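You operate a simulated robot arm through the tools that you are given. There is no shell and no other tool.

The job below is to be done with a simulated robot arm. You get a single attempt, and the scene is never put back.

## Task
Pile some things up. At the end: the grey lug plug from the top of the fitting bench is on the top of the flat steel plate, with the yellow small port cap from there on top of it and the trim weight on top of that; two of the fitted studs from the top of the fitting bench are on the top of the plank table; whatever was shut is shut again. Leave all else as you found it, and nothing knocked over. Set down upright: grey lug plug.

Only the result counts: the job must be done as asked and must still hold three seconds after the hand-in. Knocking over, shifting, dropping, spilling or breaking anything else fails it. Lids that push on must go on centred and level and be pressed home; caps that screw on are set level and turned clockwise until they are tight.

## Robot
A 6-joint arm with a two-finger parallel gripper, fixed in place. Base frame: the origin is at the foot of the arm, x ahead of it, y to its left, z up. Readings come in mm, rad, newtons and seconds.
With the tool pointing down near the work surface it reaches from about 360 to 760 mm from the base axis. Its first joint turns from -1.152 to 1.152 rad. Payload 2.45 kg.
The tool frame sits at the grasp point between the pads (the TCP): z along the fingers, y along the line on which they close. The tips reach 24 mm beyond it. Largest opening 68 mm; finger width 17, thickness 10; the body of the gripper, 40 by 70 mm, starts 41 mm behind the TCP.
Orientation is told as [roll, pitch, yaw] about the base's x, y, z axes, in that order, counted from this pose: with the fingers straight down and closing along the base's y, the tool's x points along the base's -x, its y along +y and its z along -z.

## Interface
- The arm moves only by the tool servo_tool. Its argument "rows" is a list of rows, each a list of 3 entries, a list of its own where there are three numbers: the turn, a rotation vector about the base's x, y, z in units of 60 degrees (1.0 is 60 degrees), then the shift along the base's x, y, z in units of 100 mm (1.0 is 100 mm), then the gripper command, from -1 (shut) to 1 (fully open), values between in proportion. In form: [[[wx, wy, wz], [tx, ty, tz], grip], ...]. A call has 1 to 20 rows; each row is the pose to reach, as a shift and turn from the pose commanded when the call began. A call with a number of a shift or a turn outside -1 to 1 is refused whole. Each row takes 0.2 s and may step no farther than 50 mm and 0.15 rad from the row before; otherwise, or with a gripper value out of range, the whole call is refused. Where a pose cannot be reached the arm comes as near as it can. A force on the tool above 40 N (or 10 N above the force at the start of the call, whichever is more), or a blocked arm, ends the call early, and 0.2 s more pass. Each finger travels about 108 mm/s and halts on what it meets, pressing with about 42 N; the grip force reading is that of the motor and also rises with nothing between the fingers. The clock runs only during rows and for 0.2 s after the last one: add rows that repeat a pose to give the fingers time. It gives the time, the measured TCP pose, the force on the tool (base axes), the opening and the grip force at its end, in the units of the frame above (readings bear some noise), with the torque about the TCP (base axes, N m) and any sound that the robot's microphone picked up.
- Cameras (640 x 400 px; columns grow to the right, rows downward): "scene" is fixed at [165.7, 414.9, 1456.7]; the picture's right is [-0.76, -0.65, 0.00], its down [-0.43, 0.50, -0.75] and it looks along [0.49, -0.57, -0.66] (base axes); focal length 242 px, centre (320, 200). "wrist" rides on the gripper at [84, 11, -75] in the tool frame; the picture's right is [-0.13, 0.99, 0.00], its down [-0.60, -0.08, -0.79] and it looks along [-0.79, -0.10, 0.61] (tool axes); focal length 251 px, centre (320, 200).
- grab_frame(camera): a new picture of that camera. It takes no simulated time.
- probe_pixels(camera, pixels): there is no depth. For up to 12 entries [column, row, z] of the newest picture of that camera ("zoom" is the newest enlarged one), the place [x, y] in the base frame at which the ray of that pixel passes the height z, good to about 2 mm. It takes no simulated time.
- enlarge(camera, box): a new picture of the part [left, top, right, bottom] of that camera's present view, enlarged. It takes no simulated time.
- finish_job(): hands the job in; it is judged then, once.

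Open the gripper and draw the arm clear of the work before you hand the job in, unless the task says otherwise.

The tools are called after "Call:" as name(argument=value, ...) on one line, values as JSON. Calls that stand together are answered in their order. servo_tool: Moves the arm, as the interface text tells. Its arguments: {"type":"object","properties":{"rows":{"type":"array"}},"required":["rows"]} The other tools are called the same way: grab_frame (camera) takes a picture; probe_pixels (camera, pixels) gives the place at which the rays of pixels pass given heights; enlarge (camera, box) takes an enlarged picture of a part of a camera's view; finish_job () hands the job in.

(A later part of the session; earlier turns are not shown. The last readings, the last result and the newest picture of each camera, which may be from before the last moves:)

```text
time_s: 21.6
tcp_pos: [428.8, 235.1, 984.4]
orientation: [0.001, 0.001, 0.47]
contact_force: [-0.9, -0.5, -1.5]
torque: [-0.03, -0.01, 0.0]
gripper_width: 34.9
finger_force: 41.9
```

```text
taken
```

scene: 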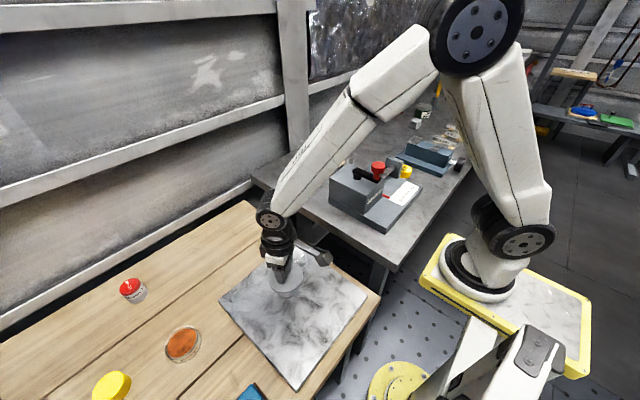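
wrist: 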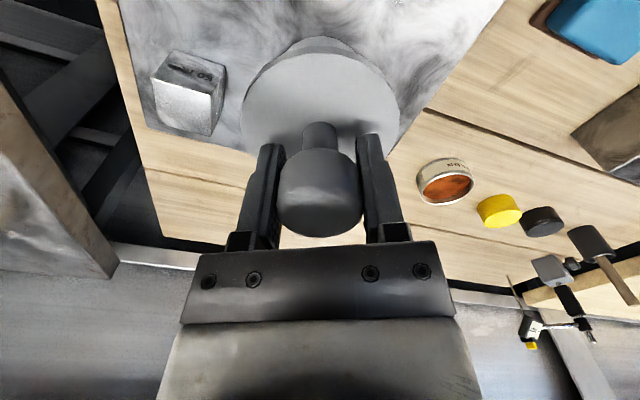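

Plenty of clearance from the cube. I lower another 60 mm, then creep down watching force.

Call:
servo_tool(rows=[[[0, 0, 0], [0, 0, -0.3], -1], [[0, 0, 0], [0, 0, -0.6], -1], [[0, 0, 0], [0, 0, -0.6], -1]])

Call:
enlarge(camera="scene", box=[220, 220, 360, 340])

```text
time_s: 22.4
tcp_pos: [428.7, 237.2, 924.7]
orientation: [0.001, -0.002, 0.471]
contact_force: [0.2, 0.0, -1.8]
torque: [0.0, -0.01, 0.0]
gripper_width: 34.9
finger_force: 42.1
```

```text
3.33 times, centred on (290, 280) of scene
```

zoom: 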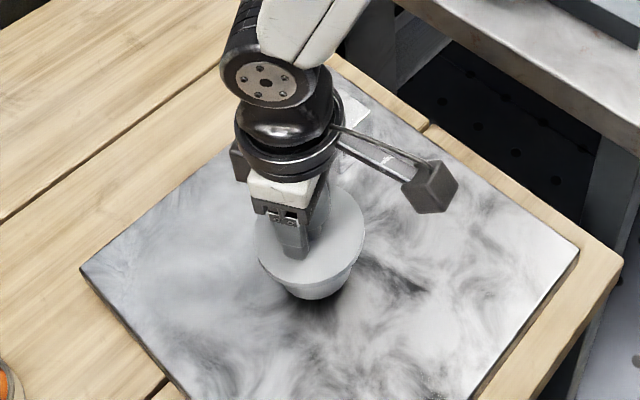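

The plug's foot looks about 20–30 mm above the plate. I creep down in small steps.

Call:
servo_tool(rows=[[[0, 0, 0], [0, 0, -0.05], -1], [[0, 0, 0], [0, 0, -0.1], -1], [[0, 0, 0], [0, 0, -0.13], -1], [[0, 0, 0], [0, 0, -0.13], -1]])

Call:
servo_tool(rows=[[[0, 0, 0], [0, 0, -0.03], -1], [[0, 0, 0], [0, 0, -0.06], -1], [[0, 0, 0], [0, 0, -0.06], -1]])

Call:
enlarge(camera="scene", box=[250, 240, 330, 310])

```text
time_s: 23.4
tcp_pos: [428.9, 237.6, 912.1]
orientation: [0.001, -0.005, 0.467]
contact_force: [-5.3, -0.3, 28.4]
torque: [0.42, 0.0, -0.12]
gripper_width: 34.6
finger_force: 41.8
```

```text
time_s: 24.1
tcp_pos: [429.7, 237.8, 906.5]
orientation: [0.001, -0.005, 0.47]
contact_force: [-1.7, -0.7, 4.8]
torque: [-0.16, 0.06, 0.0]
gripper_width: 34.8
finger_force: 41.9
stopped in row 3: the force on the tool passed its limit at 41 N (the readings are from after the stop); the commanded pose is now the measured one
```

```text
5.71 times, centred on (290, 275) of scene
```

zoom: 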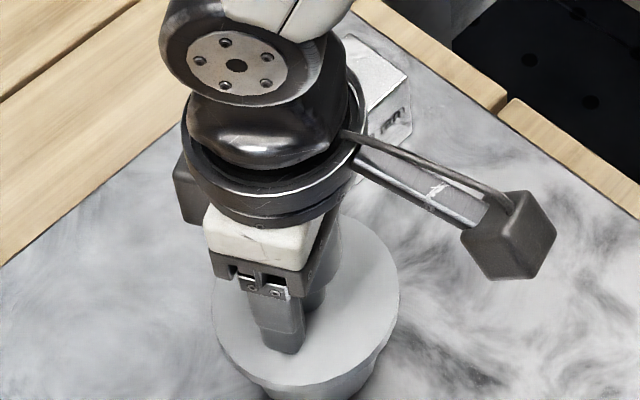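

The plug touched the plate around TCP z≈913 and the grip slipped a few mm along the knob; residual force is now small. It rests on the plate, so I open the gripper.

Call:
servo_tool(rows=[[[0, 0, 0], [0, 0, 0], 0.3], [[0, 0, 0], [0, 0, 0], 1], [[0, 0, 0], [0, 0, 0], 1]])

Call:
grab_frame(camera="wrist")

Call:
enlarge(camera="scene", box=[240, 240, 340, 330])

```text
time_s: 24.9
tcp_pos: [429.8, 237.1, 905.7]
orientation: [0.0, -0.006, 0.471]
contact_force: [-0.2, 1.8, 7.4]
torque: [-0.07, 0.05, -0.02]
gripper_width: 66.2
finger_force: 0.1
```

```text
taken
```

wrist: 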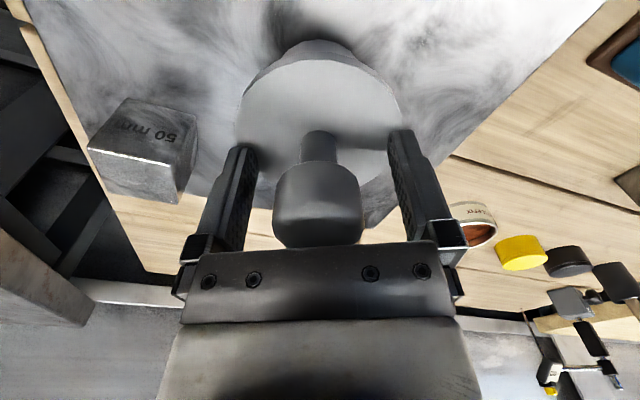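

```text
4.44 times, centred on (290, 285) of scene
```

zoom: 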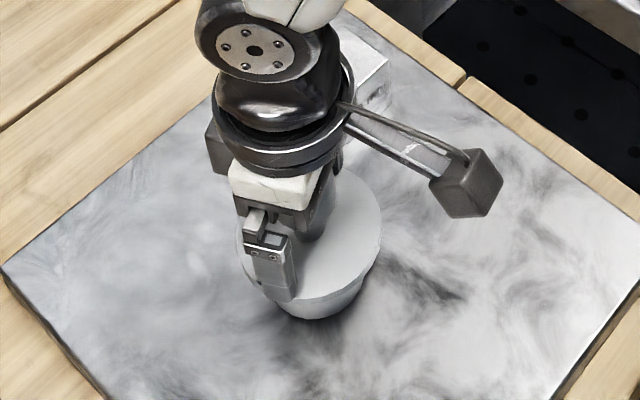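

A residual 7 N suggests the fingertips touch the flange. I raise straight up, first slowly.

Call:
servo_tool(rows=[[[0, 0, 0], [0, 0, 0.03], 1], [[0, 0, 0], [0, 0, 0.1], 1], [[0, 0, 0], [0, 0, 0.3], 1], [[0, 0, 0], [0, 0, 0.6], 1], [[0, 0, 0], [0, 0, 0.9], 1], [[0, 0, 0], [0, 0, 0.9], 1]])

Call:
grab_frame(camera="wrist")

Call:
enlarge(camera="scene", box=[240, 220, 340, 310])

```text
time_s: 26.3
tcp_pos: [429.7, 238.1, 995.7]
orientation: [0.0, -0.004, 0.469]
contact_force: [-0.3, -0.2, -0.7]
torque: [0.02, 0.04, 0.01]
gripper_width: 67.8
finger_force: 0.1
```

```text
taken
```

wrist: 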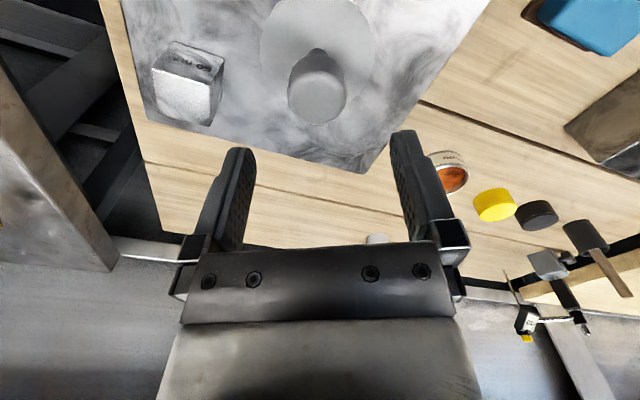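

```text
4.44 times, centred on (290, 265) of scene
```

zoom: 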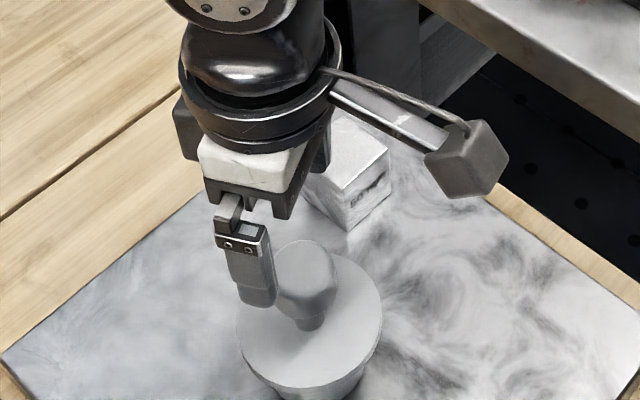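

The plug stands upright on the plate. I measure its knob top precisely for stacking.

Call:
enlarge(camera="wrist", box=[250, 0, 390, 140])

Call:
probe_pixels(camera="wrist", pixels=[[317, 99, 910], [317, 99, 920], [317, 99, 930], [317, 99, 926]])

Call:
grab_frame(camera="scene")

```text
2.86 times, centred on (320, 70) of wrist
```

zoom: 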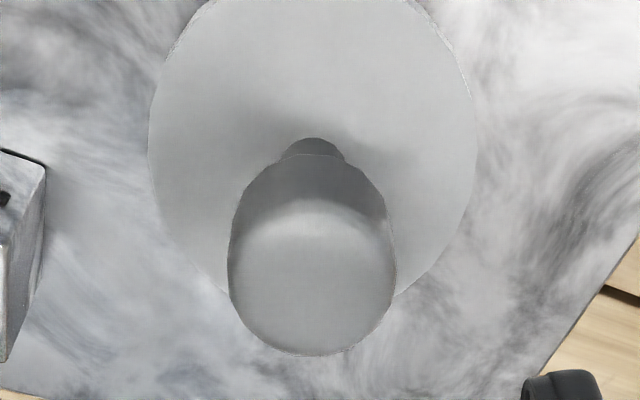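

```text
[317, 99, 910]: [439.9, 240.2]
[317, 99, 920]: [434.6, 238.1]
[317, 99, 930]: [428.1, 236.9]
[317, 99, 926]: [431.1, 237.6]
```

```text
taken
```

scene: 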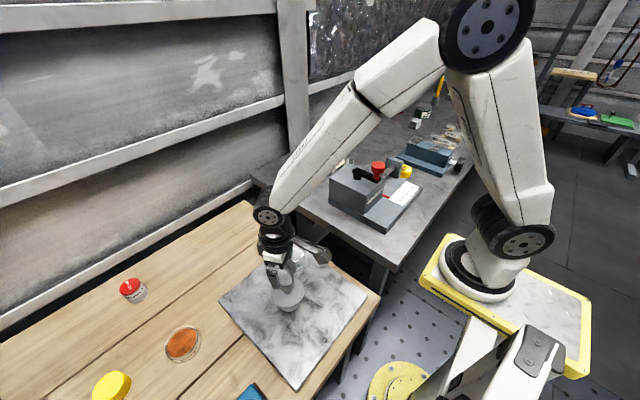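

Knob top centre is about (430,237.5), z≈926. I now go back up and across to the yellow cap.

Call:
servo_tool(rows=[[[0, 0, 0], [0, 0, 0.4], 1], [[0, 0, 0], [0, 0, 0.8], 1], [[0, 0, -0.06], [0, -0.3, 1], 1], [[0, 0, -0.12], [0, -0.7, 1], 1], [[0, 0, -0.18], [0, -1, 1], 1]])

Call:
servo_tool(rows=[[[0, 0, -0.07], [0, -0.33, 0.2], 1], [[0, 0, -0.14], [0, -0.67, 0.4], 1], [[0, 0, -0.21], [0, -1, 0.6], 1]])

Call:
servo_tool(rows=[[[0, 0, -0.07], [0, -0.33, 0], 1], [[0, 0, -0.14], [0, -0.67, 0], 1], [[0, 0, -0.21], [0, -1, 0], 1]])

Call:
servo_tool(rows=[[[0, 0, -0.07], [0, -0.33, 0], 1], [[0, 0, -0.14], [0, -0.67, 0], 1], [[0, 0, -0.21], [0, -1, 0], 1]])

Call:
grab_frame(camera="scene")

```text
time_s: 27.5
tcp_pos: [429.0, 135.3, 1097.3]
orientation: [0.001, -0.005, 0.278]
contact_force: [-0.4, -0.2, -0.2]
torque: [0.01, 0.01, 0.0]
gripper_width: 68.3
finger_force: 0.0
```

```text
time_s: 28.3
tcp_pos: [429.1, 37.0, 1155.0]
orientation: [0.001, -0.004, 0.062]
contact_force: [0.0, -1.0, -0.4]
torque: [-0.05, 0.03, -0.03]
gripper_width: 67.8
finger_force: 0.2
```

```text
time_s: 29.1
tcp_pos: [427.8, -65.0, 1155.0]
orientation: [0.0, -0.005, -0.16]
contact_force: [0.7, -0.3, -0.4]
torque: [0.01, -0.02, -0.01]
gripper_width: 68.2
finger_force: 0.2
```

```text
time_s: 29.9
tcp_pos: [429.5, -163.4, 1158.4]
orientation: [-0.001, -0.006, -0.381]
contact_force: [1.0, 0.9, -0.8]
torque: [0.03, 0.01, -0.02]
gripper_width: 68.0
finger_force: 0.2
```

```text
taken
```

scene: 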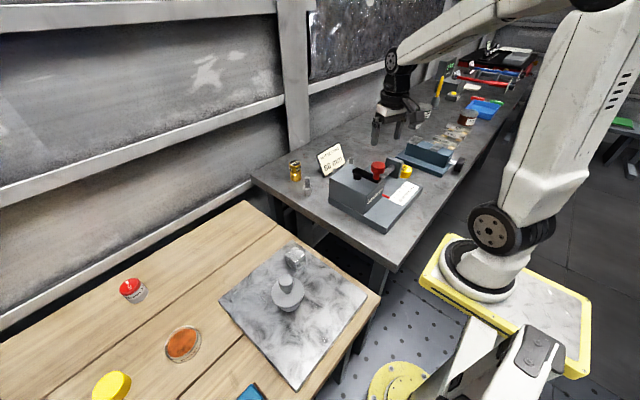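

The plug stands on the plate at (288,290) in the scene. I enlarge it to triangulate its knob top.

Call:
enlarge(camera="scene", box=[250, 240, 340, 320])

```text
5.00 times, centred on (295, 280) of scene
```

zoom: 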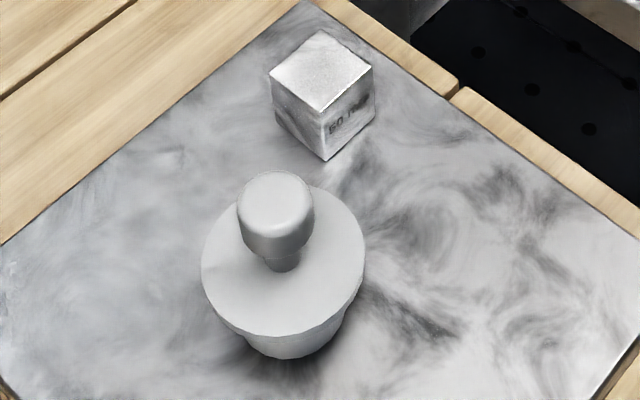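

Call:
probe_pixels(camera="zoom", pixels=[[275, 197, 920], [275, 197, 926], [275, 197, 932], [275, 197, 938], [284, 268, 870], [284, 268, 876]])

```text
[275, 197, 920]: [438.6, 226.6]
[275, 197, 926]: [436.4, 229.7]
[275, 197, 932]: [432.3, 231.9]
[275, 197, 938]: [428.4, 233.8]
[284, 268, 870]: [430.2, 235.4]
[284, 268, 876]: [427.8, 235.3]
```

Knob top is about (430,236), z≈930. Now I go over the cap at (432,-397).

Call:
servo_tool(rows=[[[0, 0, -0.06], [0, -0.35, 0], 1], [[0, 0, -0.12], [0, -0.7, 0], 1], [[0, 0, -0.16], [0, -1, 0], 1]])

Call:
servo_tool(rows=[[[0, 0, 0], [0, -0.4, 0], 1], [[0, 0, 0], [0, -0.8, 0], 1], [[0, 0, 0], [0, -1, -0.3], 1], [[0, 0, 0], [0, -1, -0.3], 1]])

Call:
servo_tool(rows=[[[0, 0, 0], [0.02, -0.33, -0.2], 1], [[0, 0, 0], [0.02, -0.33, -0.4], 1], [[0, 0, 0], [0.02, -0.33, -0.4], 1]])

Call:
grab_frame(camera="wrist")

```text
time_s: 30.7
tcp_pos: [429.6, -264.5, 1159.3]
orientation: [-0.001, -0.005, -0.549]
contact_force: [0.9, 0.0, 0.7]
torque: [0.02, 0.0, -0.02]
gripper_width: 68.2
finger_force: 0.0
```

```text
time_s: 31.7
tcp_pos: [431.4, -366.8, 1125.8]
orientation: [-0.002, -0.005, -0.546]
contact_force: [0.0, 0.0, 0.0]
torque: [-0.02, -0.01, -0.01]
gripper_width: 68.1
finger_force: 0.1
```

```text
time_s: 32.5
tcp_pos: [434.6, -398.3, 1085.3]
orientation: [0.001, -0.006, -0.544]
contact_force: [-0.2, -0.2, -0.6]
torque: [0.0, 0.01, 0.0]
gripper_width: 68.1
finger_force: 0.0
```

```text
taken
```

wrist: 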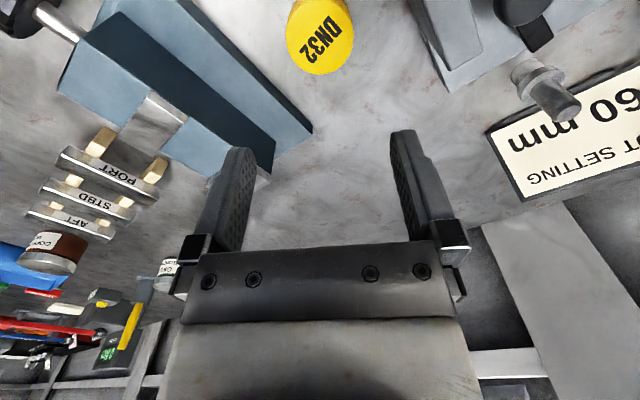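

The cap is centred at column ≈320. I enlarge to confirm before descending.

Call:
enlarge(camera="wrist", box=[260, 0, 380, 90])

Call:
probe_pixels(camera="zoom", pixels=[[178, 180, 927], [320, 330, 927], [465, 180, 927]])

```text
4.44 times, centred on (320, 45) of wrist
```

zoom: 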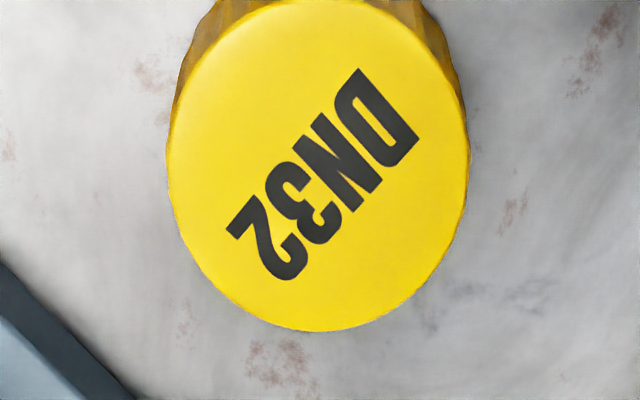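

```text
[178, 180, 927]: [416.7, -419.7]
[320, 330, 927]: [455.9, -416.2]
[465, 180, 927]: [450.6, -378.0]
```

Cap centre ≈ (431.5,-397.7). I shift slightly, remove the 0.005 rad residual pitch, and descend to z≈985 for another check.

Call:
servo_tool(rows=[[[0.0025, 0.0042, 0], [-0.025, 0.008, -0.33], 1], [[0.0025, 0.0042, 0], [-0.025, 0.008, -0.67], 1], [[0.0025, 0.0042, 0], [-0.025, 0.008, -1], 1], [[0.0025, 0.0042, 0], [-0.025, 0.008, -1], 1]])

Call:
grab_frame(camera="wrist")

Call:
enlarge(camera="scene", box=[360, 110, 460, 200])

```text
time_s: 33.5
tcp_pos: [430.2, -395.6, 983.8]
orientation: [0.0, 0.0, -0.545]
contact_force: [0.3, -0.7, 0.2]
torque: [-0.03, 0.01, 0.0]
gripper_width: 68.2
finger_force: 0.1
```

```text
taken
```

wrist: 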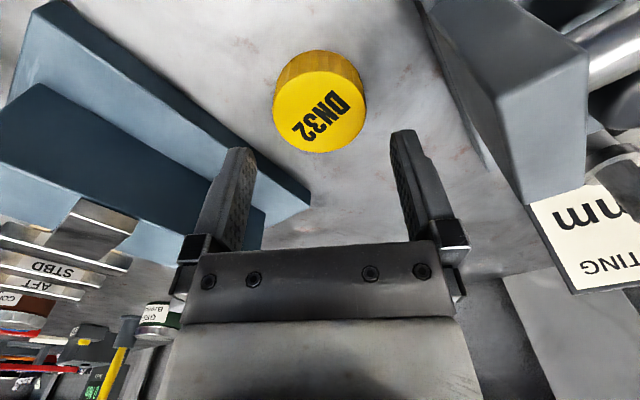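

```text
4.44 times, centred on (410, 155) of scene
```

zoom: 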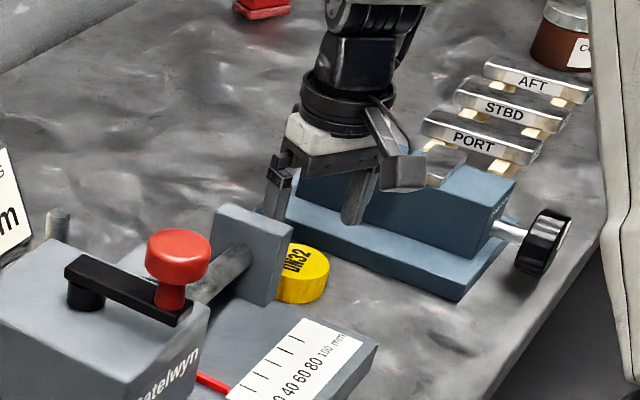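

Still centred (column ≈319.5, row ≈111). I descend to TCP z≈945 and look again.

Call:
servo_tool(rows=[[[0, 0, 0], [0, 0, -0.2], 1], [[0, 0, 0], [0, 0, -0.39], 1], [[0, 0, 0], [0, 0, -0.39], 1]])

Call:
grab_frame(camera="wrist")

Call:
enlarge(camera="scene", box=[370, 130, 450, 190])

```text
time_s: 34.3
tcp_pos: [428.4, -393.1, 946.9]
orientation: [-0.001, 0.001, -0.546]
contact_force: [-0.1, 1.0, 0.4]
torque: [0.0, 0.02, 0.02]
gripper_width: 68.2
finger_force: 0.2
```

```text
taken
```

wrist: 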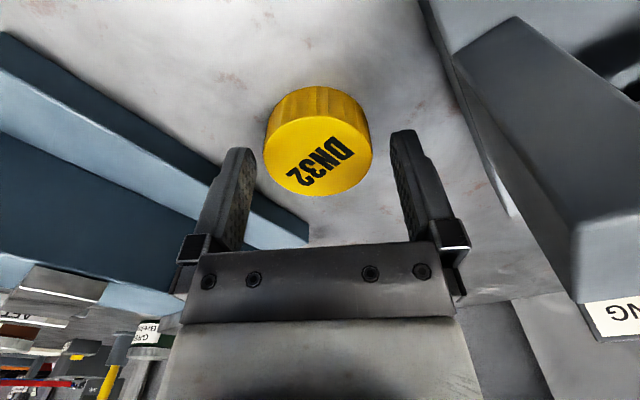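

```text
6.67 times, centred on (410, 160) of scene
```

zoom: 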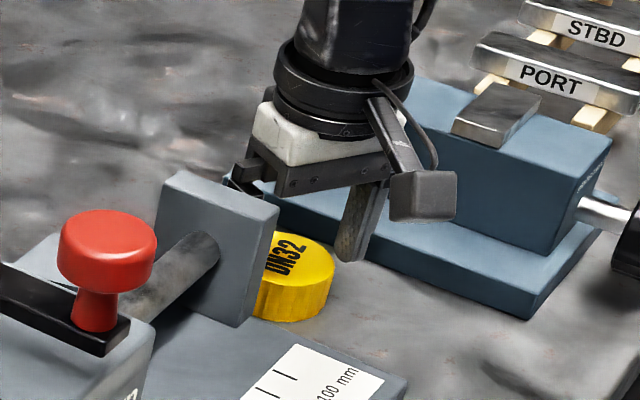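

The cap appears slightly outward of the TCP (row ≈156). I probe its centre at the top height.

Call:
probe_pixels(camera="wrist", pixels=[[318, 156, 920], [318, 156, 924], [318, 196, 920], [318, 88, 903], [318, 182, 946.9]])

Call:
enlarge(camera="wrist", box=[220, 70, 420, 220])

```text
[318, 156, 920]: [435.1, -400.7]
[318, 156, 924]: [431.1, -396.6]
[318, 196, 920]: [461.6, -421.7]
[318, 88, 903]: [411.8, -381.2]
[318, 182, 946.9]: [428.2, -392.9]
```

```text
2.67 times, centred on (320, 145) of wrist
```

zoom: 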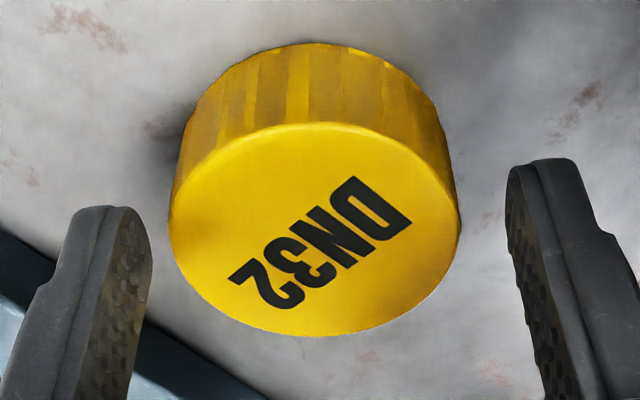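

I correct by (+4.5,-5.5) mm and lower to TCP z≈930 so the tips are just above the bench.

Call:
servo_tool(rows=[[[0, 0, 0], [0.045, -0.055, 0], 1], [[0, 0, 0], [0.045, -0.055, -0.08], 1], [[0, 0, 0], [0.045, -0.055, -0.165], 1], [[0, 0, 0], [0.045, -0.055, -0.165], 1]])

Call:
grab_frame(camera="wrist")

Call:
enlarge(camera="scene", box=[370, 130, 450, 190])

```text
time_s: 35.3
tcp_pos: [433.5, -401.3, 929.1]
orientation: [-0.001, 0.0, -0.545]
contact_force: [0.0, -0.4, 0.6]
torque: [0.01, 0.02, -0.05]
gripper_width: 68.0
finger_force: 0.0
```

```text
taken
```

wrist: 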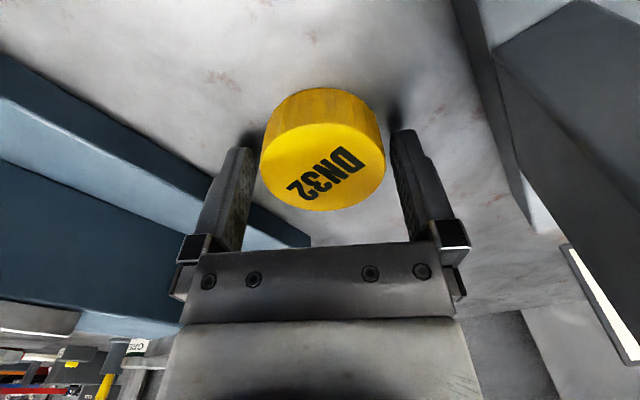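

```text
6.67 times, centred on (410, 160) of scene
```

zoom: 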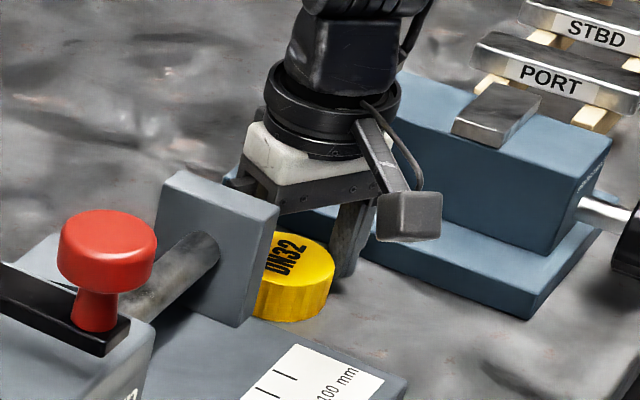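

Cap sits between the fingers, well centred. I close on it.

Call:
servo_tool(rows=[[[0, 0, 0], [0, 0, 0], 0.6], [[0, 0, 0], [0, 0, 0], -1], [[0, 0, 0], [0, 0, 0], -1], [[0, 0, 0], [0, 0, 0], -1]])

Call:
servo_tool(rows=[[[0, 0, 0], [0, 0, 0.05], -1], [[0, 0, 0], [0, 0, 0.2], -1], [[0, 0, 0], [0, 0, 0.5], -1], [[0, 0, 0], [0, 0, 0.5], -1]])

Call:
grab_frame(camera="wrist")

Call:
enlarge(camera="scene", box=[360, 110, 460, 190])

```text
time_s: 36.3
tcp_pos: [433.9, -400.5, 929.2]
orientation: [-0.001, 0.0, -0.547]
contact_force: [-0.4, 0.0, 0.1]
torque: [-0.02, 0.0, 0.01]
gripper_width: 54.7
finger_force: 41.8
```

```text
time_s: 37.3
tcp_pos: [432.0, -400.7, 982.7]
orientation: [0.0, 0.001, -0.546]
contact_force: [-0.2, -0.1, -0.2]
torque: [-0.01, -0.04, -0.02]
gripper_width: 54.6
finger_force: 41.7
```

```text
taken
```

wrist: 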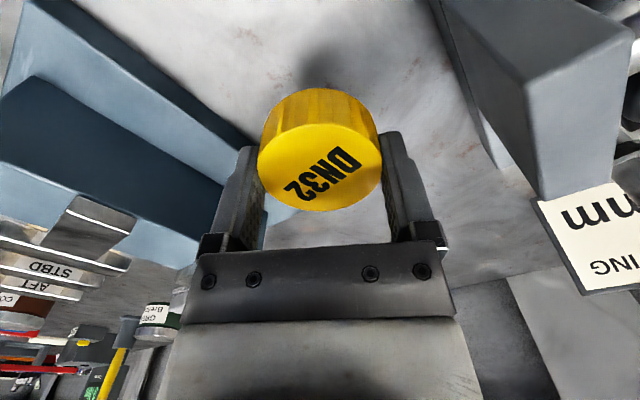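

```text
5.00 times, centred on (410, 150) of scene
```

zoom: 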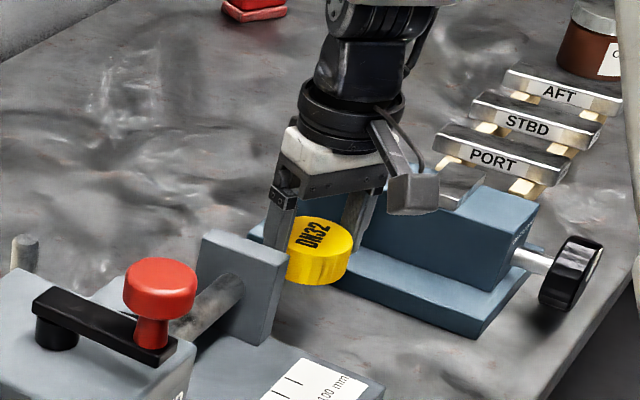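

The cap is held at 54.6 mm, level. I lift and carry it over to the plug.

Call:
servo_tool(rows=[[[0, 0, 0], [0, 0, 0.4], -1], [[0, 0, 0], [0, 0, 0.8], -1], [[0, 0, 0], [0, 0, 1], -1]])

Call:
servo_tool(rows=[[[0, 0, 0.06], [0, 0.2, 0.3], -1], [[0, 0, 0.12], [0, 0.5, 0.6], -1], [[0, 0, 0.18], [0, 1, 0.7], -1]])

Call:
servo_tool(rows=[[[0, 0, 0.06], [0, 0.33, 0], -1], [[0, 0, 0.12], [0, 0.67, 0], -1], [[0, 0, 0.18], [0, 1, 0], -1]])

Call:
servo_tool(rows=[[[0, 0, 0.06], [0, 0.33, 0], -1], [[0, 0, 0.12], [0, 0.67, 0], -1], [[0, 0, 0.18], [0, 1, 0], -1]])

Call:
servo_tool(rows=[[[0, 0, 0.06], [0, 0.33, 0], -1], [[0, 0, 0.12], [0, 0.67, 0], -1], [[0, 0, 0.18], [0, 1, 0], -1]])

Call:
servo_tool(rows=[[[0, 0, 0.06], [0, 0.33, 0], -1], [[0, 0, 0.12], [0, 0.67, 0], -1], [[0, 0, 0.18], [0, 1, 0], -1]])

```text
time_s: 38.1
tcp_pos: [432.9, -402.5, 1079.9]
orientation: [0.001, -0.001, -0.546]
contact_force: [-0.2, 0.2, -0.1]
torque: [0.0, -0.02, 0.01]
gripper_width: 54.8
finger_force: 41.8
```

```text
refused: row 3 steps farther than a row can; nothing moved
```

```text
time_s: 38.9
tcp_pos: [433.9, -300.5, 1081.3]
orientation: [0.0, -0.001, -0.356]
contact_force: [0.2, -0.5, -0.9]
torque: [-0.03, -0.01, -0.01]
gripper_width: 54.8
finger_force: 41.7
```

```text
time_s: 39.7
tcp_pos: [432.9, -198.8, 1080.1]
orientation: [0.0, -0.001, -0.167]
contact_force: [0.0, -1.1, 0.8]
torque: [-0.04, -0.01, -0.01]
gripper_width: 54.7
finger_force: 42.1
```

```text
time_s: 40.1
tcp_pos: [438.5, -173.6, 1084.9]
orientation: [-0.018, -0.024, -0.112]
contact_force: [4.4, -1.4, 1.1]
torque: [0.11, 0.01, -0.2]
gripper_width: 54.5
finger_force: 42.5
stopped in row 2: the force on the tool passed its limit at 59 N (the readings are from after the stop); the commanded pose is now the measured one
```

```text
time_s: 40.5
tcp_pos: [443.0, -159.2, 1089.6]
orientation: [-0.036, -0.043, -0.062]
contact_force: [2.1, -4.1, 1.0]
torque: [-0.08, -0.01, 0.0]
gripper_width: 54.7
finger_force: 41.7
stopped in row 1: the force on the tool passed its limit at 65 N (the readings are from after the stop); the commanded pose is now the measured one
```

A refused row left me too low and the tool has hit something near (440,-165) at z≈1085. I stop and look at what happened.

Call:
grab_frame(camera="scene")

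Call:
enlarge(camera="scene", box=[310, 100, 440, 240])

Call:
grab_frame(camera="wrist")

```text
taken
```

scene: 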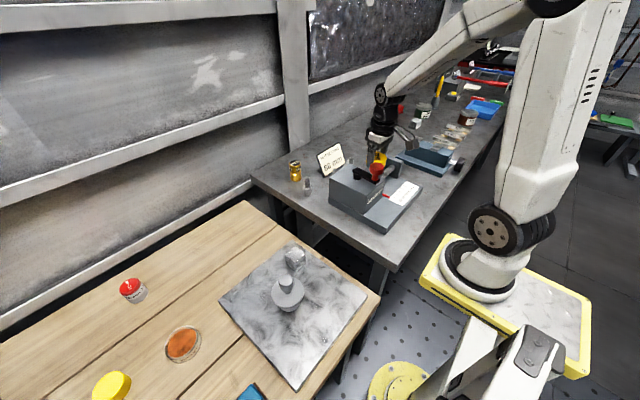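

```text
2.86 times, centred on (375, 170) of scene
```

zoom: 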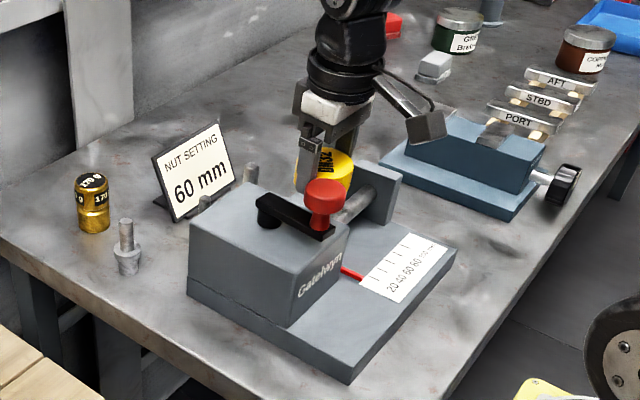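

```text
taken
```

wrist: 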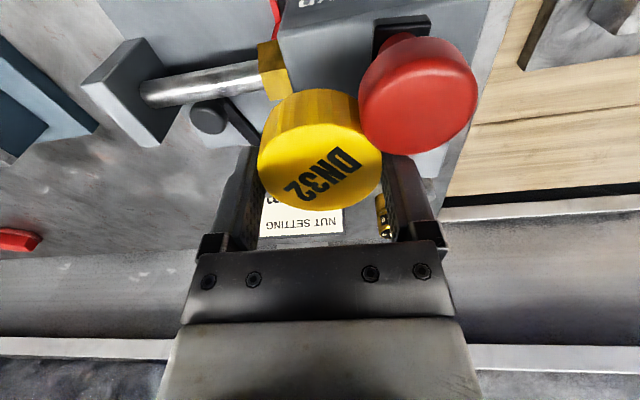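

The cap's right side touched the red lever knob at about (418,95) in the wrist view. I back off toward -y first, then raise straight up.

Call:
servo_tool(rows=[[[0, 0, 0], [-0.02, -0.1, 0], -1], [[0, 0, 0], [-0.05, -0.3, 0], -1], [[0, 0, 0], [-0.05, -0.3, 0.3], -1], [[0, 0, 0], [-0.05, -0.3, 0.7], -1], [[0, 0, 0], [-0.05, -0.3, 1], -1], [[0, 0, 0], [-0.05, -0.3, 1], -1]])

Call:
grab_frame(camera="wrist")

Call:
enlarge(camera="scene", box=[250, 110, 450, 260])

```text
time_s: 41.9
tcp_pos: [436.8, -190.0, 1188.6]
orientation: [-0.035, -0.043, -0.061]
contact_force: [-0.7, 0.1, -0.4]
torque: [-0.01, 0.01, 0.01]
gripper_width: 54.9
finger_force: 42.2
```

```text
taken
```

wrist: 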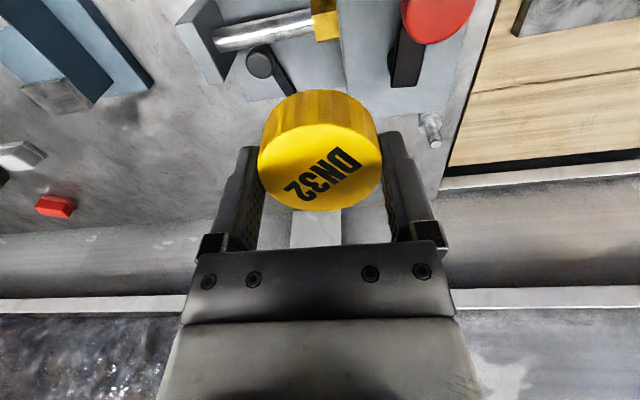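

```text
2.67 times, centred on (350, 185) of scene
```

zoom: 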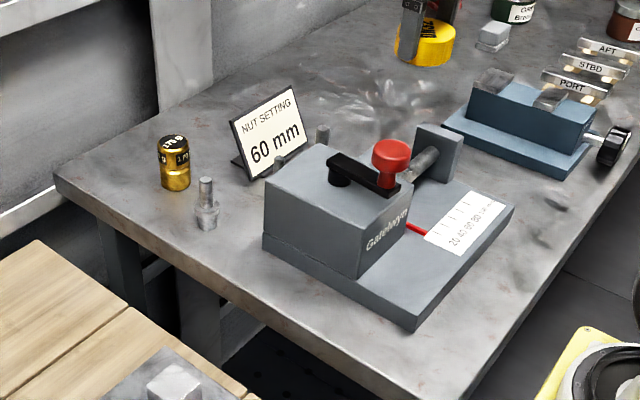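

The device looks in place. I take the same enlargement as before to compare the lever and knob pixel by pixel.

Call:
enlarge(camera="scene", box=[340, 120, 420, 190])

Call:
enlarge(camera="scene", box=[380, 150, 440, 200])

```text
5.71 times, centred on (380, 155) of scene
```

zoom: 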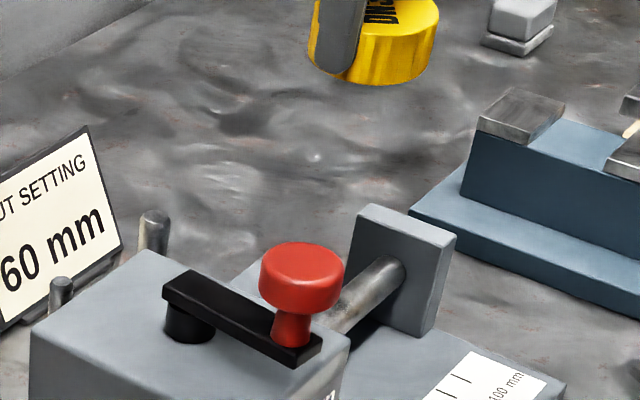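

```text
8.00 times, centred on (410, 175) of scene
```

zoom: 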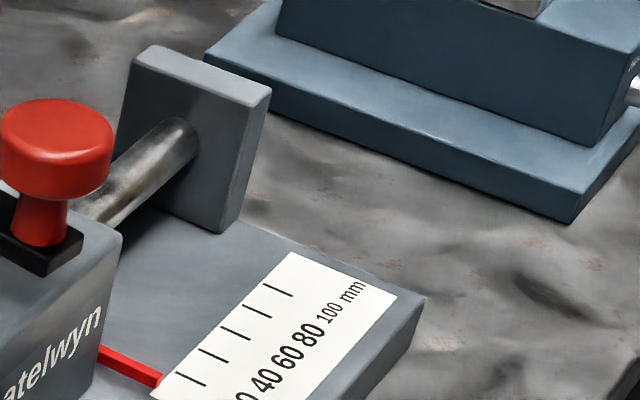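

The device body is unchanged, but the lever's red knob turned by about 6 mm toward +y (zoom (308,262)→(301,267)); I will push it back after placing the cap. I level the tool first and continue at the safe height.

Call:
servo_tool(rows=[[[0.0359, 0.039, 0], [0, 0.1, 0], -1], [[0.0359, 0.039, 0], [0, 0.5, 0], -1], [[0.0359, 0.039, 0], [0, 0.9, 0], -1], [[0.0359, 0.039, 0], [0, 0.9, 0], -1]])

Call:
servo_tool(rows=[[[0, 0, 0.06], [0, 0.33, 0], -1], [[0, 0, 0.12], [0, 0.67, 0], -1], [[0, 0, 0.18], [0, 1, 0], -1]])

Call:
servo_tool(rows=[[[0, 0, 0.06], [0, 0.33, 0], -1], [[0, 0, 0.12], [0, 0.67, 0], -1], [[0, 0, 0.18], [0, 1, 0], -1]])

Call:
servo_tool(rows=[[[0, 0, 0.06], [0, 0.33, 0], -1], [[0, 0, 0.12], [-0.03, 0.67, 0], -1], [[0, 0, 0.14], [-0.06, 1, 0], -1], [[0, 0, 0.14], [-0.06, 1, 0], -1]])

Call:
grab_frame(camera="scene")

Call:
grab_frame(camera="wrist")

```text
time_s: 42.9
tcp_pos: [436.1, -97.2, 1187.8]
orientation: [-0.002, 0.001, -0.062]
contact_force: [-0.1, -0.8, 0.4]
torque: [0.0, 0.02, -0.01]
gripper_width: 54.6
finger_force: 41.7
```

```text
time_s: 43.7
tcp_pos: [435.5, 2.4, 1187.0]
orientation: [-0.003, 0.001, 0.127]
contact_force: [0.2, -0.3, 0.1]
torque: [0.01, 0.0, 0.0]
gripper_width: 54.7
finger_force: 42.0
```

```text
time_s: 44.5
tcp_pos: [437.2, 103.1, 1187.3]
orientation: [-0.001, 0.001, 0.315]
contact_force: [-0.1, -0.1, -0.3]
torque: [-0.04, 0.04, 0.01]
gripper_width: 54.7
finger_force: 42.0
```

```text
time_s: 45.5
tcp_pos: [431.7, 202.9, 1189.6]
orientation: [-0.001, -0.001, 0.462]
contact_force: [-0.4, -0.2, 0.2]
torque: [-0.05, -0.04, -0.01]
gripper_width: 54.7
finger_force: 41.6
```

```text
taken
```

scene: 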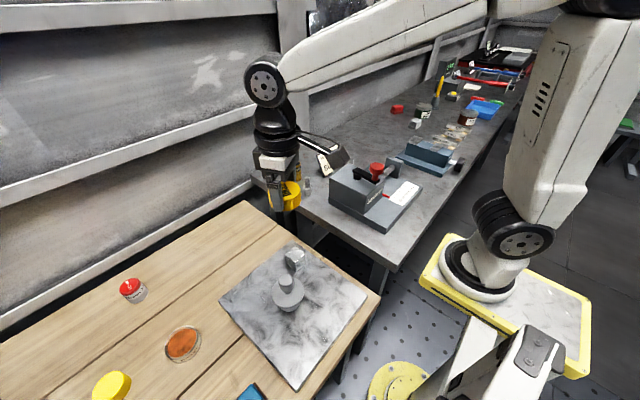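

```text
taken
```

wrist: 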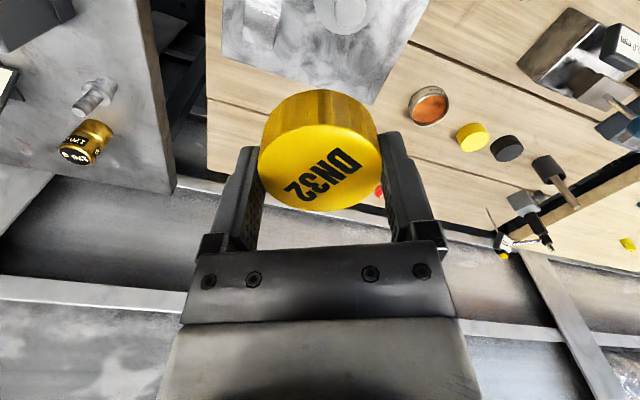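

I measure how the cap sits relative to the TCP before stacking.

Call:
enlarge(camera="wrist", box=[230, 70, 410, 230])

Call:
probe_pixels(camera="wrist", pixels=[[257.5, 166, 1180.6], [381.5, 166, 1180.6], [319.5, 211, 1180.6], [319.5, 167, 1180.6]])

```text
2.50 times, centred on (320, 150) of wrist
```

zoom: 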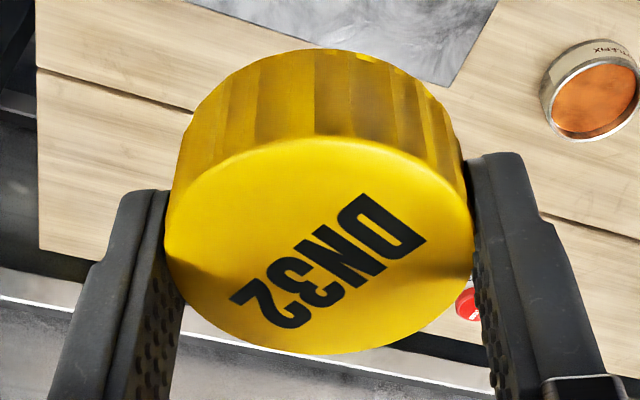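

```text
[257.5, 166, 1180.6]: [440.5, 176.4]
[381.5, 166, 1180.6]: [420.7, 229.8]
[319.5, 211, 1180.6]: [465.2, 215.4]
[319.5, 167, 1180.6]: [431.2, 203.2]
```

Combining all views, the cap's centre is about 5 mm inward of the TCP and its bottom about 26 mm below it. I move to put the cap centre over (430,236) and lower to z≈990.

Call:
servo_tool(rows=[[[0, 0, 0], [0.028, 0.353, 0], -1], [[0, 0, 0], [0.028, 0.353, -0.33], -1], [[0, 0, 0], [0.028, 0.353, -0.67], -1], [[0, 0, 0], [0.028, 0.353, -1], -1], [[0, 0, 0], [0.028, 0.353, -1], -1]])

Call:
servo_tool(rows=[[[0, 0, 0], [0, 0, -0.33], -1], [[0, 0, 0], [0, 0, -0.67], -1], [[0, 0, 0], [0, 0, -1], -1], [[0, 0, 0], [0, 0, -1], -1]])

Call:
enlarge(camera="scene", box=[240, 210, 340, 310])

Call:
grab_frame(camera="wrist")

```text
time_s: 46.7
tcp_pos: [435.2, 240.2, 1094.0]
orientation: [-0.001, 0.002, 0.463]
contact_force: [-0.1, 0.6, -0.3]
torque: [0.01, 0.01, 0.0]
gripper_width: 54.8
finger_force: 42.0
```

```text
time_s: 47.7
tcp_pos: [435.5, 237.8, 988.0]
orientation: [-0.002, -0.001, 0.46]
contact_force: [-0.3, -0.7, -1.0]
torque: [0.02, 0.01, -0.01]
gripper_width: 54.9
finger_force: 41.9
```

```text
4.00 times, centred on (290, 260) of scene
```

zoom: 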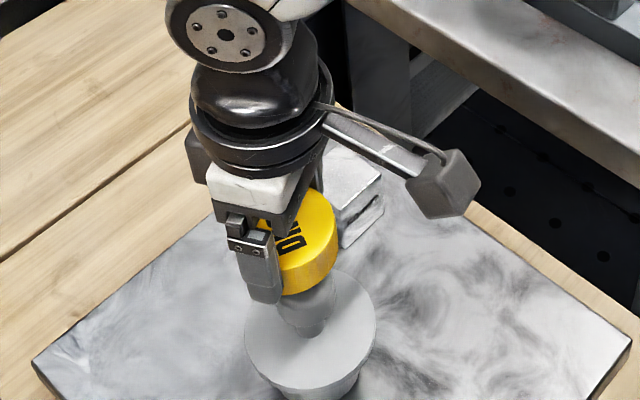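

```text
taken
```

wrist: 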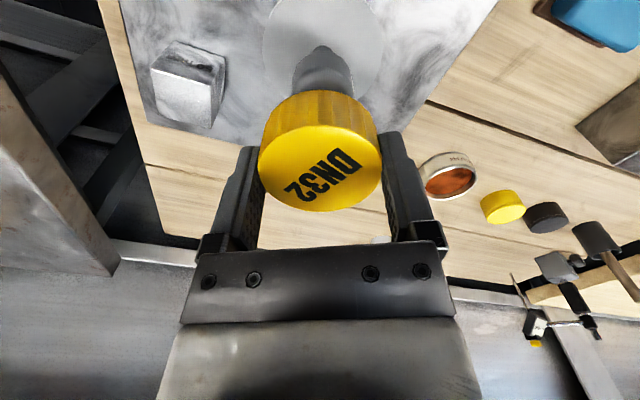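

The knob is right under the cap (column ≈321). I lower to z≈965 and check the gap.

Call:
servo_tool(rows=[[[0, 0, 0], [0, 0, -0.12], -1], [[0, 0, 0], [0, 0, -0.22], -1], [[0, 0, 0], [0, 0, -0.22], -1]])

Call:
enlarge(camera="scene", box=[250, 230, 330, 300])

Call:
enlarge(camera="wrist", box=[240, 0, 400, 140])

```text
time_s: 48.5
tcp_pos: [434.9, 237.0, 967.4]
orientation: [-0.001, 0.001, 0.46]
contact_force: [0.4, 0.2, -0.3]
torque: [0.01, -0.01, 0.02]
gripper_width: 54.8
finger_force: 42.2
```

```text
5.71 times, centred on (290, 265) of scene
```

zoom: 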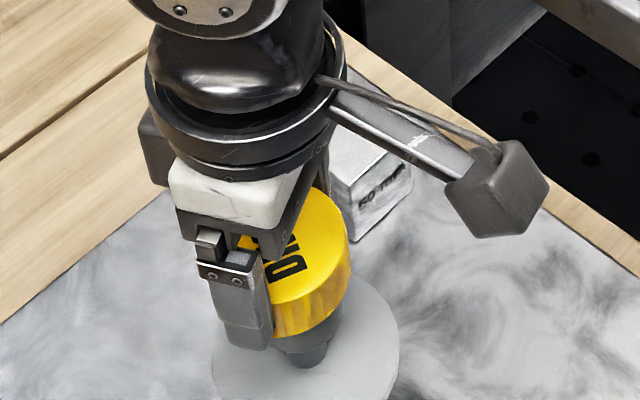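

```text
2.86 times, centred on (320, 70) of wrist
```

zoom: 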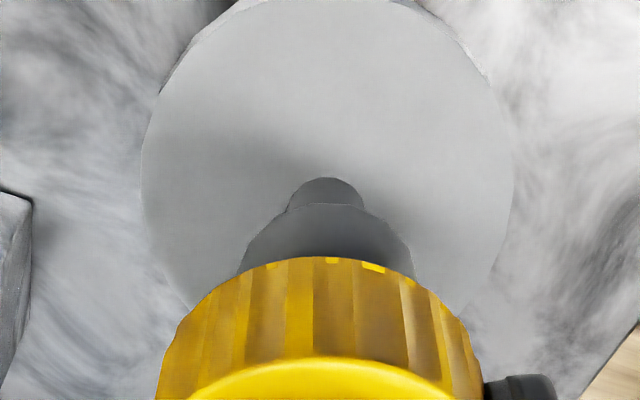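

Lateral alignment is within about 1.5 mm. I creep down in 2–3 mm steps.

Call:
servo_tool(rows=[[[0, 0, 0], [0, 0, -0.03], -1], [[0, 0, 0], [0, 0, -0.06], -1], [[0, 0, 0], [0, 0, -0.06], -1]])

Call:
servo_tool(rows=[[[0, 0, 0], [0, 0, -0.02], -1], [[0, 0, 0], [0, 0, -0.02], -1]])

```text
time_s: 49.3
tcp_pos: [435.1, 237.1, 962.1]
orientation: [0.001, -0.005, 0.461]
contact_force: [0.0, -3.9, 23.9]
torque: [-0.25, 0.57, 0.1]
gripper_width: 54.8
finger_force: 42.0
```

```text
time_s: 49.9
tcp_pos: [434.4, 239.2, 960.4]
orientation: [-0.001, -0.005, 0.461]
contact_force: [1.2, -3.4, 32.7]
torque: [-0.38, 0.73, 0.08]
gripper_width: 54.4
finger_force: 42.6
```

Contact came at about z≈963 and force is now 33 N. I back up about 2 mm to relieve it before releasing.

Call:
servo_tool(rows=[[[0, 0, 0], [0, 0, 0.015], -1], [[0, 0, 0], [0, 0, 0.015], -1]])

Call:
enlarge(camera="scene", box=[250, 230, 330, 300])

Call:
enlarge(camera="wrist", box=[220, 40, 420, 230])

```text
time_s: 50.5
tcp_pos: [433.0, 239.5, 960.7]
orientation: [-0.001, 0.003, 0.46]
contact_force: [1.1, -0.5, 16.3]
torque: [-0.15, 0.35, -0.02]
gripper_width: 54.5
finger_force: 42.4
```

```text
5.71 times, centred on (290, 265) of scene
```

zoom: 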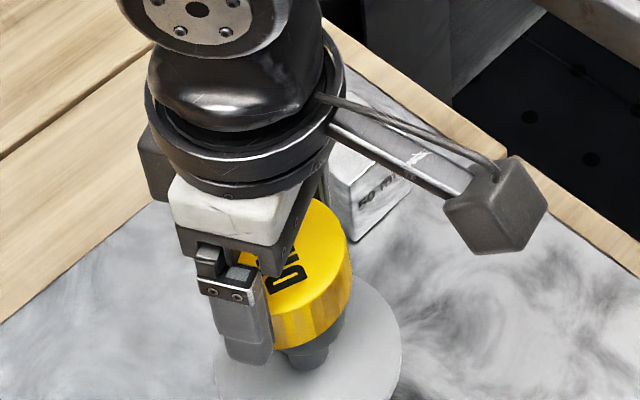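

```text
2.11 times, centred on (320, 135) of wrist
```

zoom: 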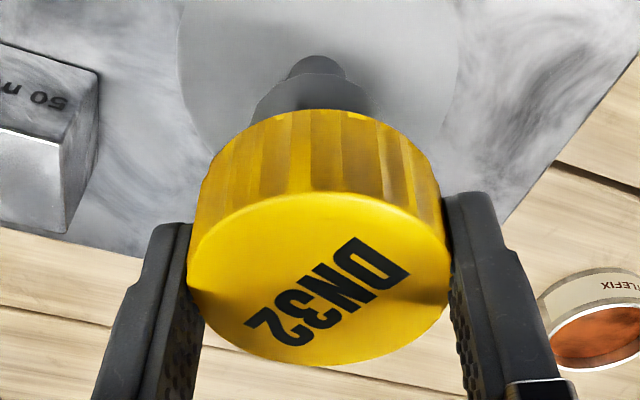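

Force is 16 N; I raise a bit more, then open.

Call:
servo_tool(rows=[[[0, 0, 0], [0, 0, 0.01], -1], [[0, 0, 0], [0, 0, 0.01], -1]])

```text
time_s: 51.1
tcp_pos: [432.8, 238.0, 962.8]
orientation: [-0.003, 0.003, 0.464]
contact_force: [1.0, -0.1, 2.8]
torque: [-0.03, 0.02, 0.0]
gripper_width: 54.5
finger_force: 42.2
```

Force is nearly zero, so I open gradually.

Call:
servo_tool(rows=[[[0, 0, 0], [0, 0, 0], 0.65], [[0, 0, 0], [0, 0, 0], 0.75], [[0, 0, 0], [0, 0, 0], 1], [[0, 0, 0], [0, 0, 0], 1]])

Call:
enlarge(camera="scene", box=[250, 230, 330, 300])

Call:
grab_frame(camera="wrist")

```text
time_s: 52.1
tcp_pos: [434.5, 239.1, 962.2]
orientation: [-0.002, 0.001, 0.46]
contact_force: [0.4, -0.4, 0.2]
torque: [0.02, 0.02, -0.02]
gripper_width: 68.0
finger_force: 0.1
```

```text
5.71 times, centred on (290, 265) of scene
```

zoom: 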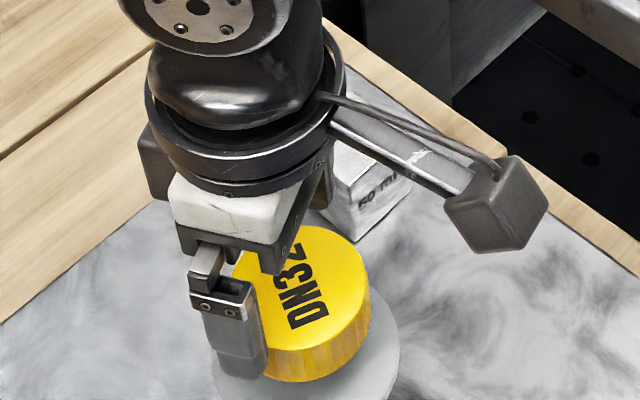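

```text
taken
```

wrist: 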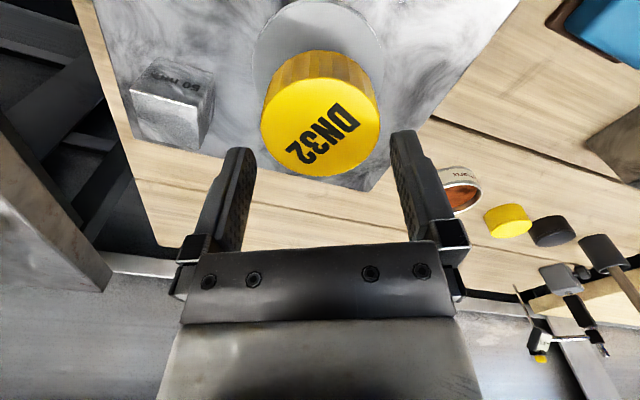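

After release the cap dropped and seems shifted, perhaps the cap is hollow and slid over the knob. I raise the gripper straight up and inspect.

Call:
servo_tool(rows=[[[0, 0, 0], [0, 0, 0.1], 1], [[0, 0, 0], [0, 0, 0.4], 1], [[0, 0, 0], [0, 0, 0.8], 1], [[0, 0, 0], [0, 0, 0.8], 1]])

Call:
enlarge(camera="scene", box=[250, 230, 330, 300])

Call:
grab_frame(camera="wrist")

```text
time_s: 53.1
tcp_pos: [435.5, 238.5, 1040.4]
orientation: [-0.003, 0.002, 0.463]
contact_force: [-0.3, -0.8, 0.0]
torque: [0.0, 0.02, -0.04]
gripper_width: 67.8
finger_force: 0.1
```

```text
5.71 times, centred on (290, 265) of scene
```

zoom: 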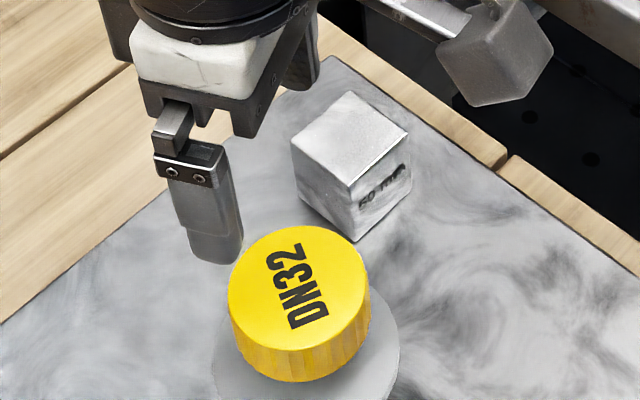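

```text
taken
```

wrist: 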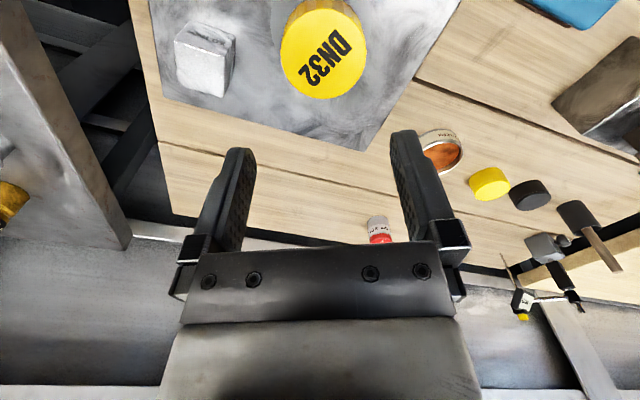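

I enlarge the wrist view and triangulate the cap's top to judge whether it is level and centred.

Call:
enlarge(camera="wrist", box=[240, 0, 400, 120])

Call:
grab_frame(camera="scene")

Call:
probe_pixels(camera="scene", pixels=[[286.1, 280.4, 930], [286.1, 280.4, 940], [286.1, 280.4, 950], [286.1, 280.4, 960]])

Call:
probe_pixels(camera="wrist", pixels=[[323.5, 48, 930], [323.5, 48, 940], [323.5, 48, 950], [323.5, 48, 960]])

```text
3.33 times, centred on (320, 60) of wrist
```

zoom: 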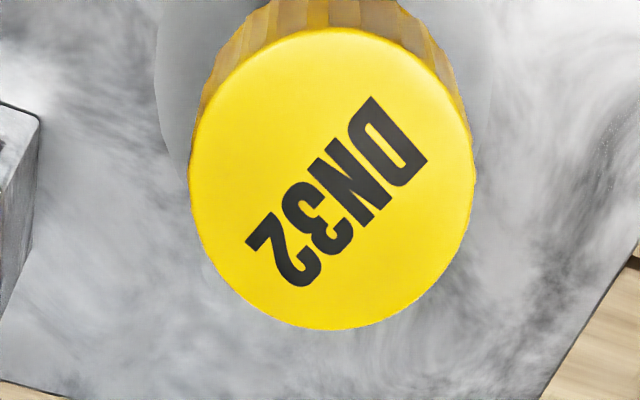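

```text
taken
```

scene: 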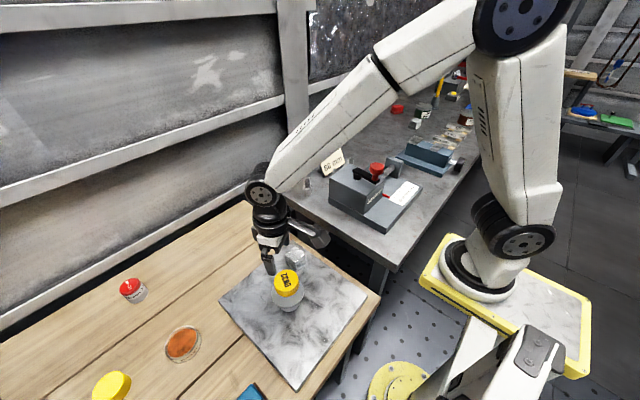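

```text
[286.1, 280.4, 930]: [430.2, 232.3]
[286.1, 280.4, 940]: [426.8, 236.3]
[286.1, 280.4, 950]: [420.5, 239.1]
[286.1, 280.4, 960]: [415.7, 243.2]
```

```text
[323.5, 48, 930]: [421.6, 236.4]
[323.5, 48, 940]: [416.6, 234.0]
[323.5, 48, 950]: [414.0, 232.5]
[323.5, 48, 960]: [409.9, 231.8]
```

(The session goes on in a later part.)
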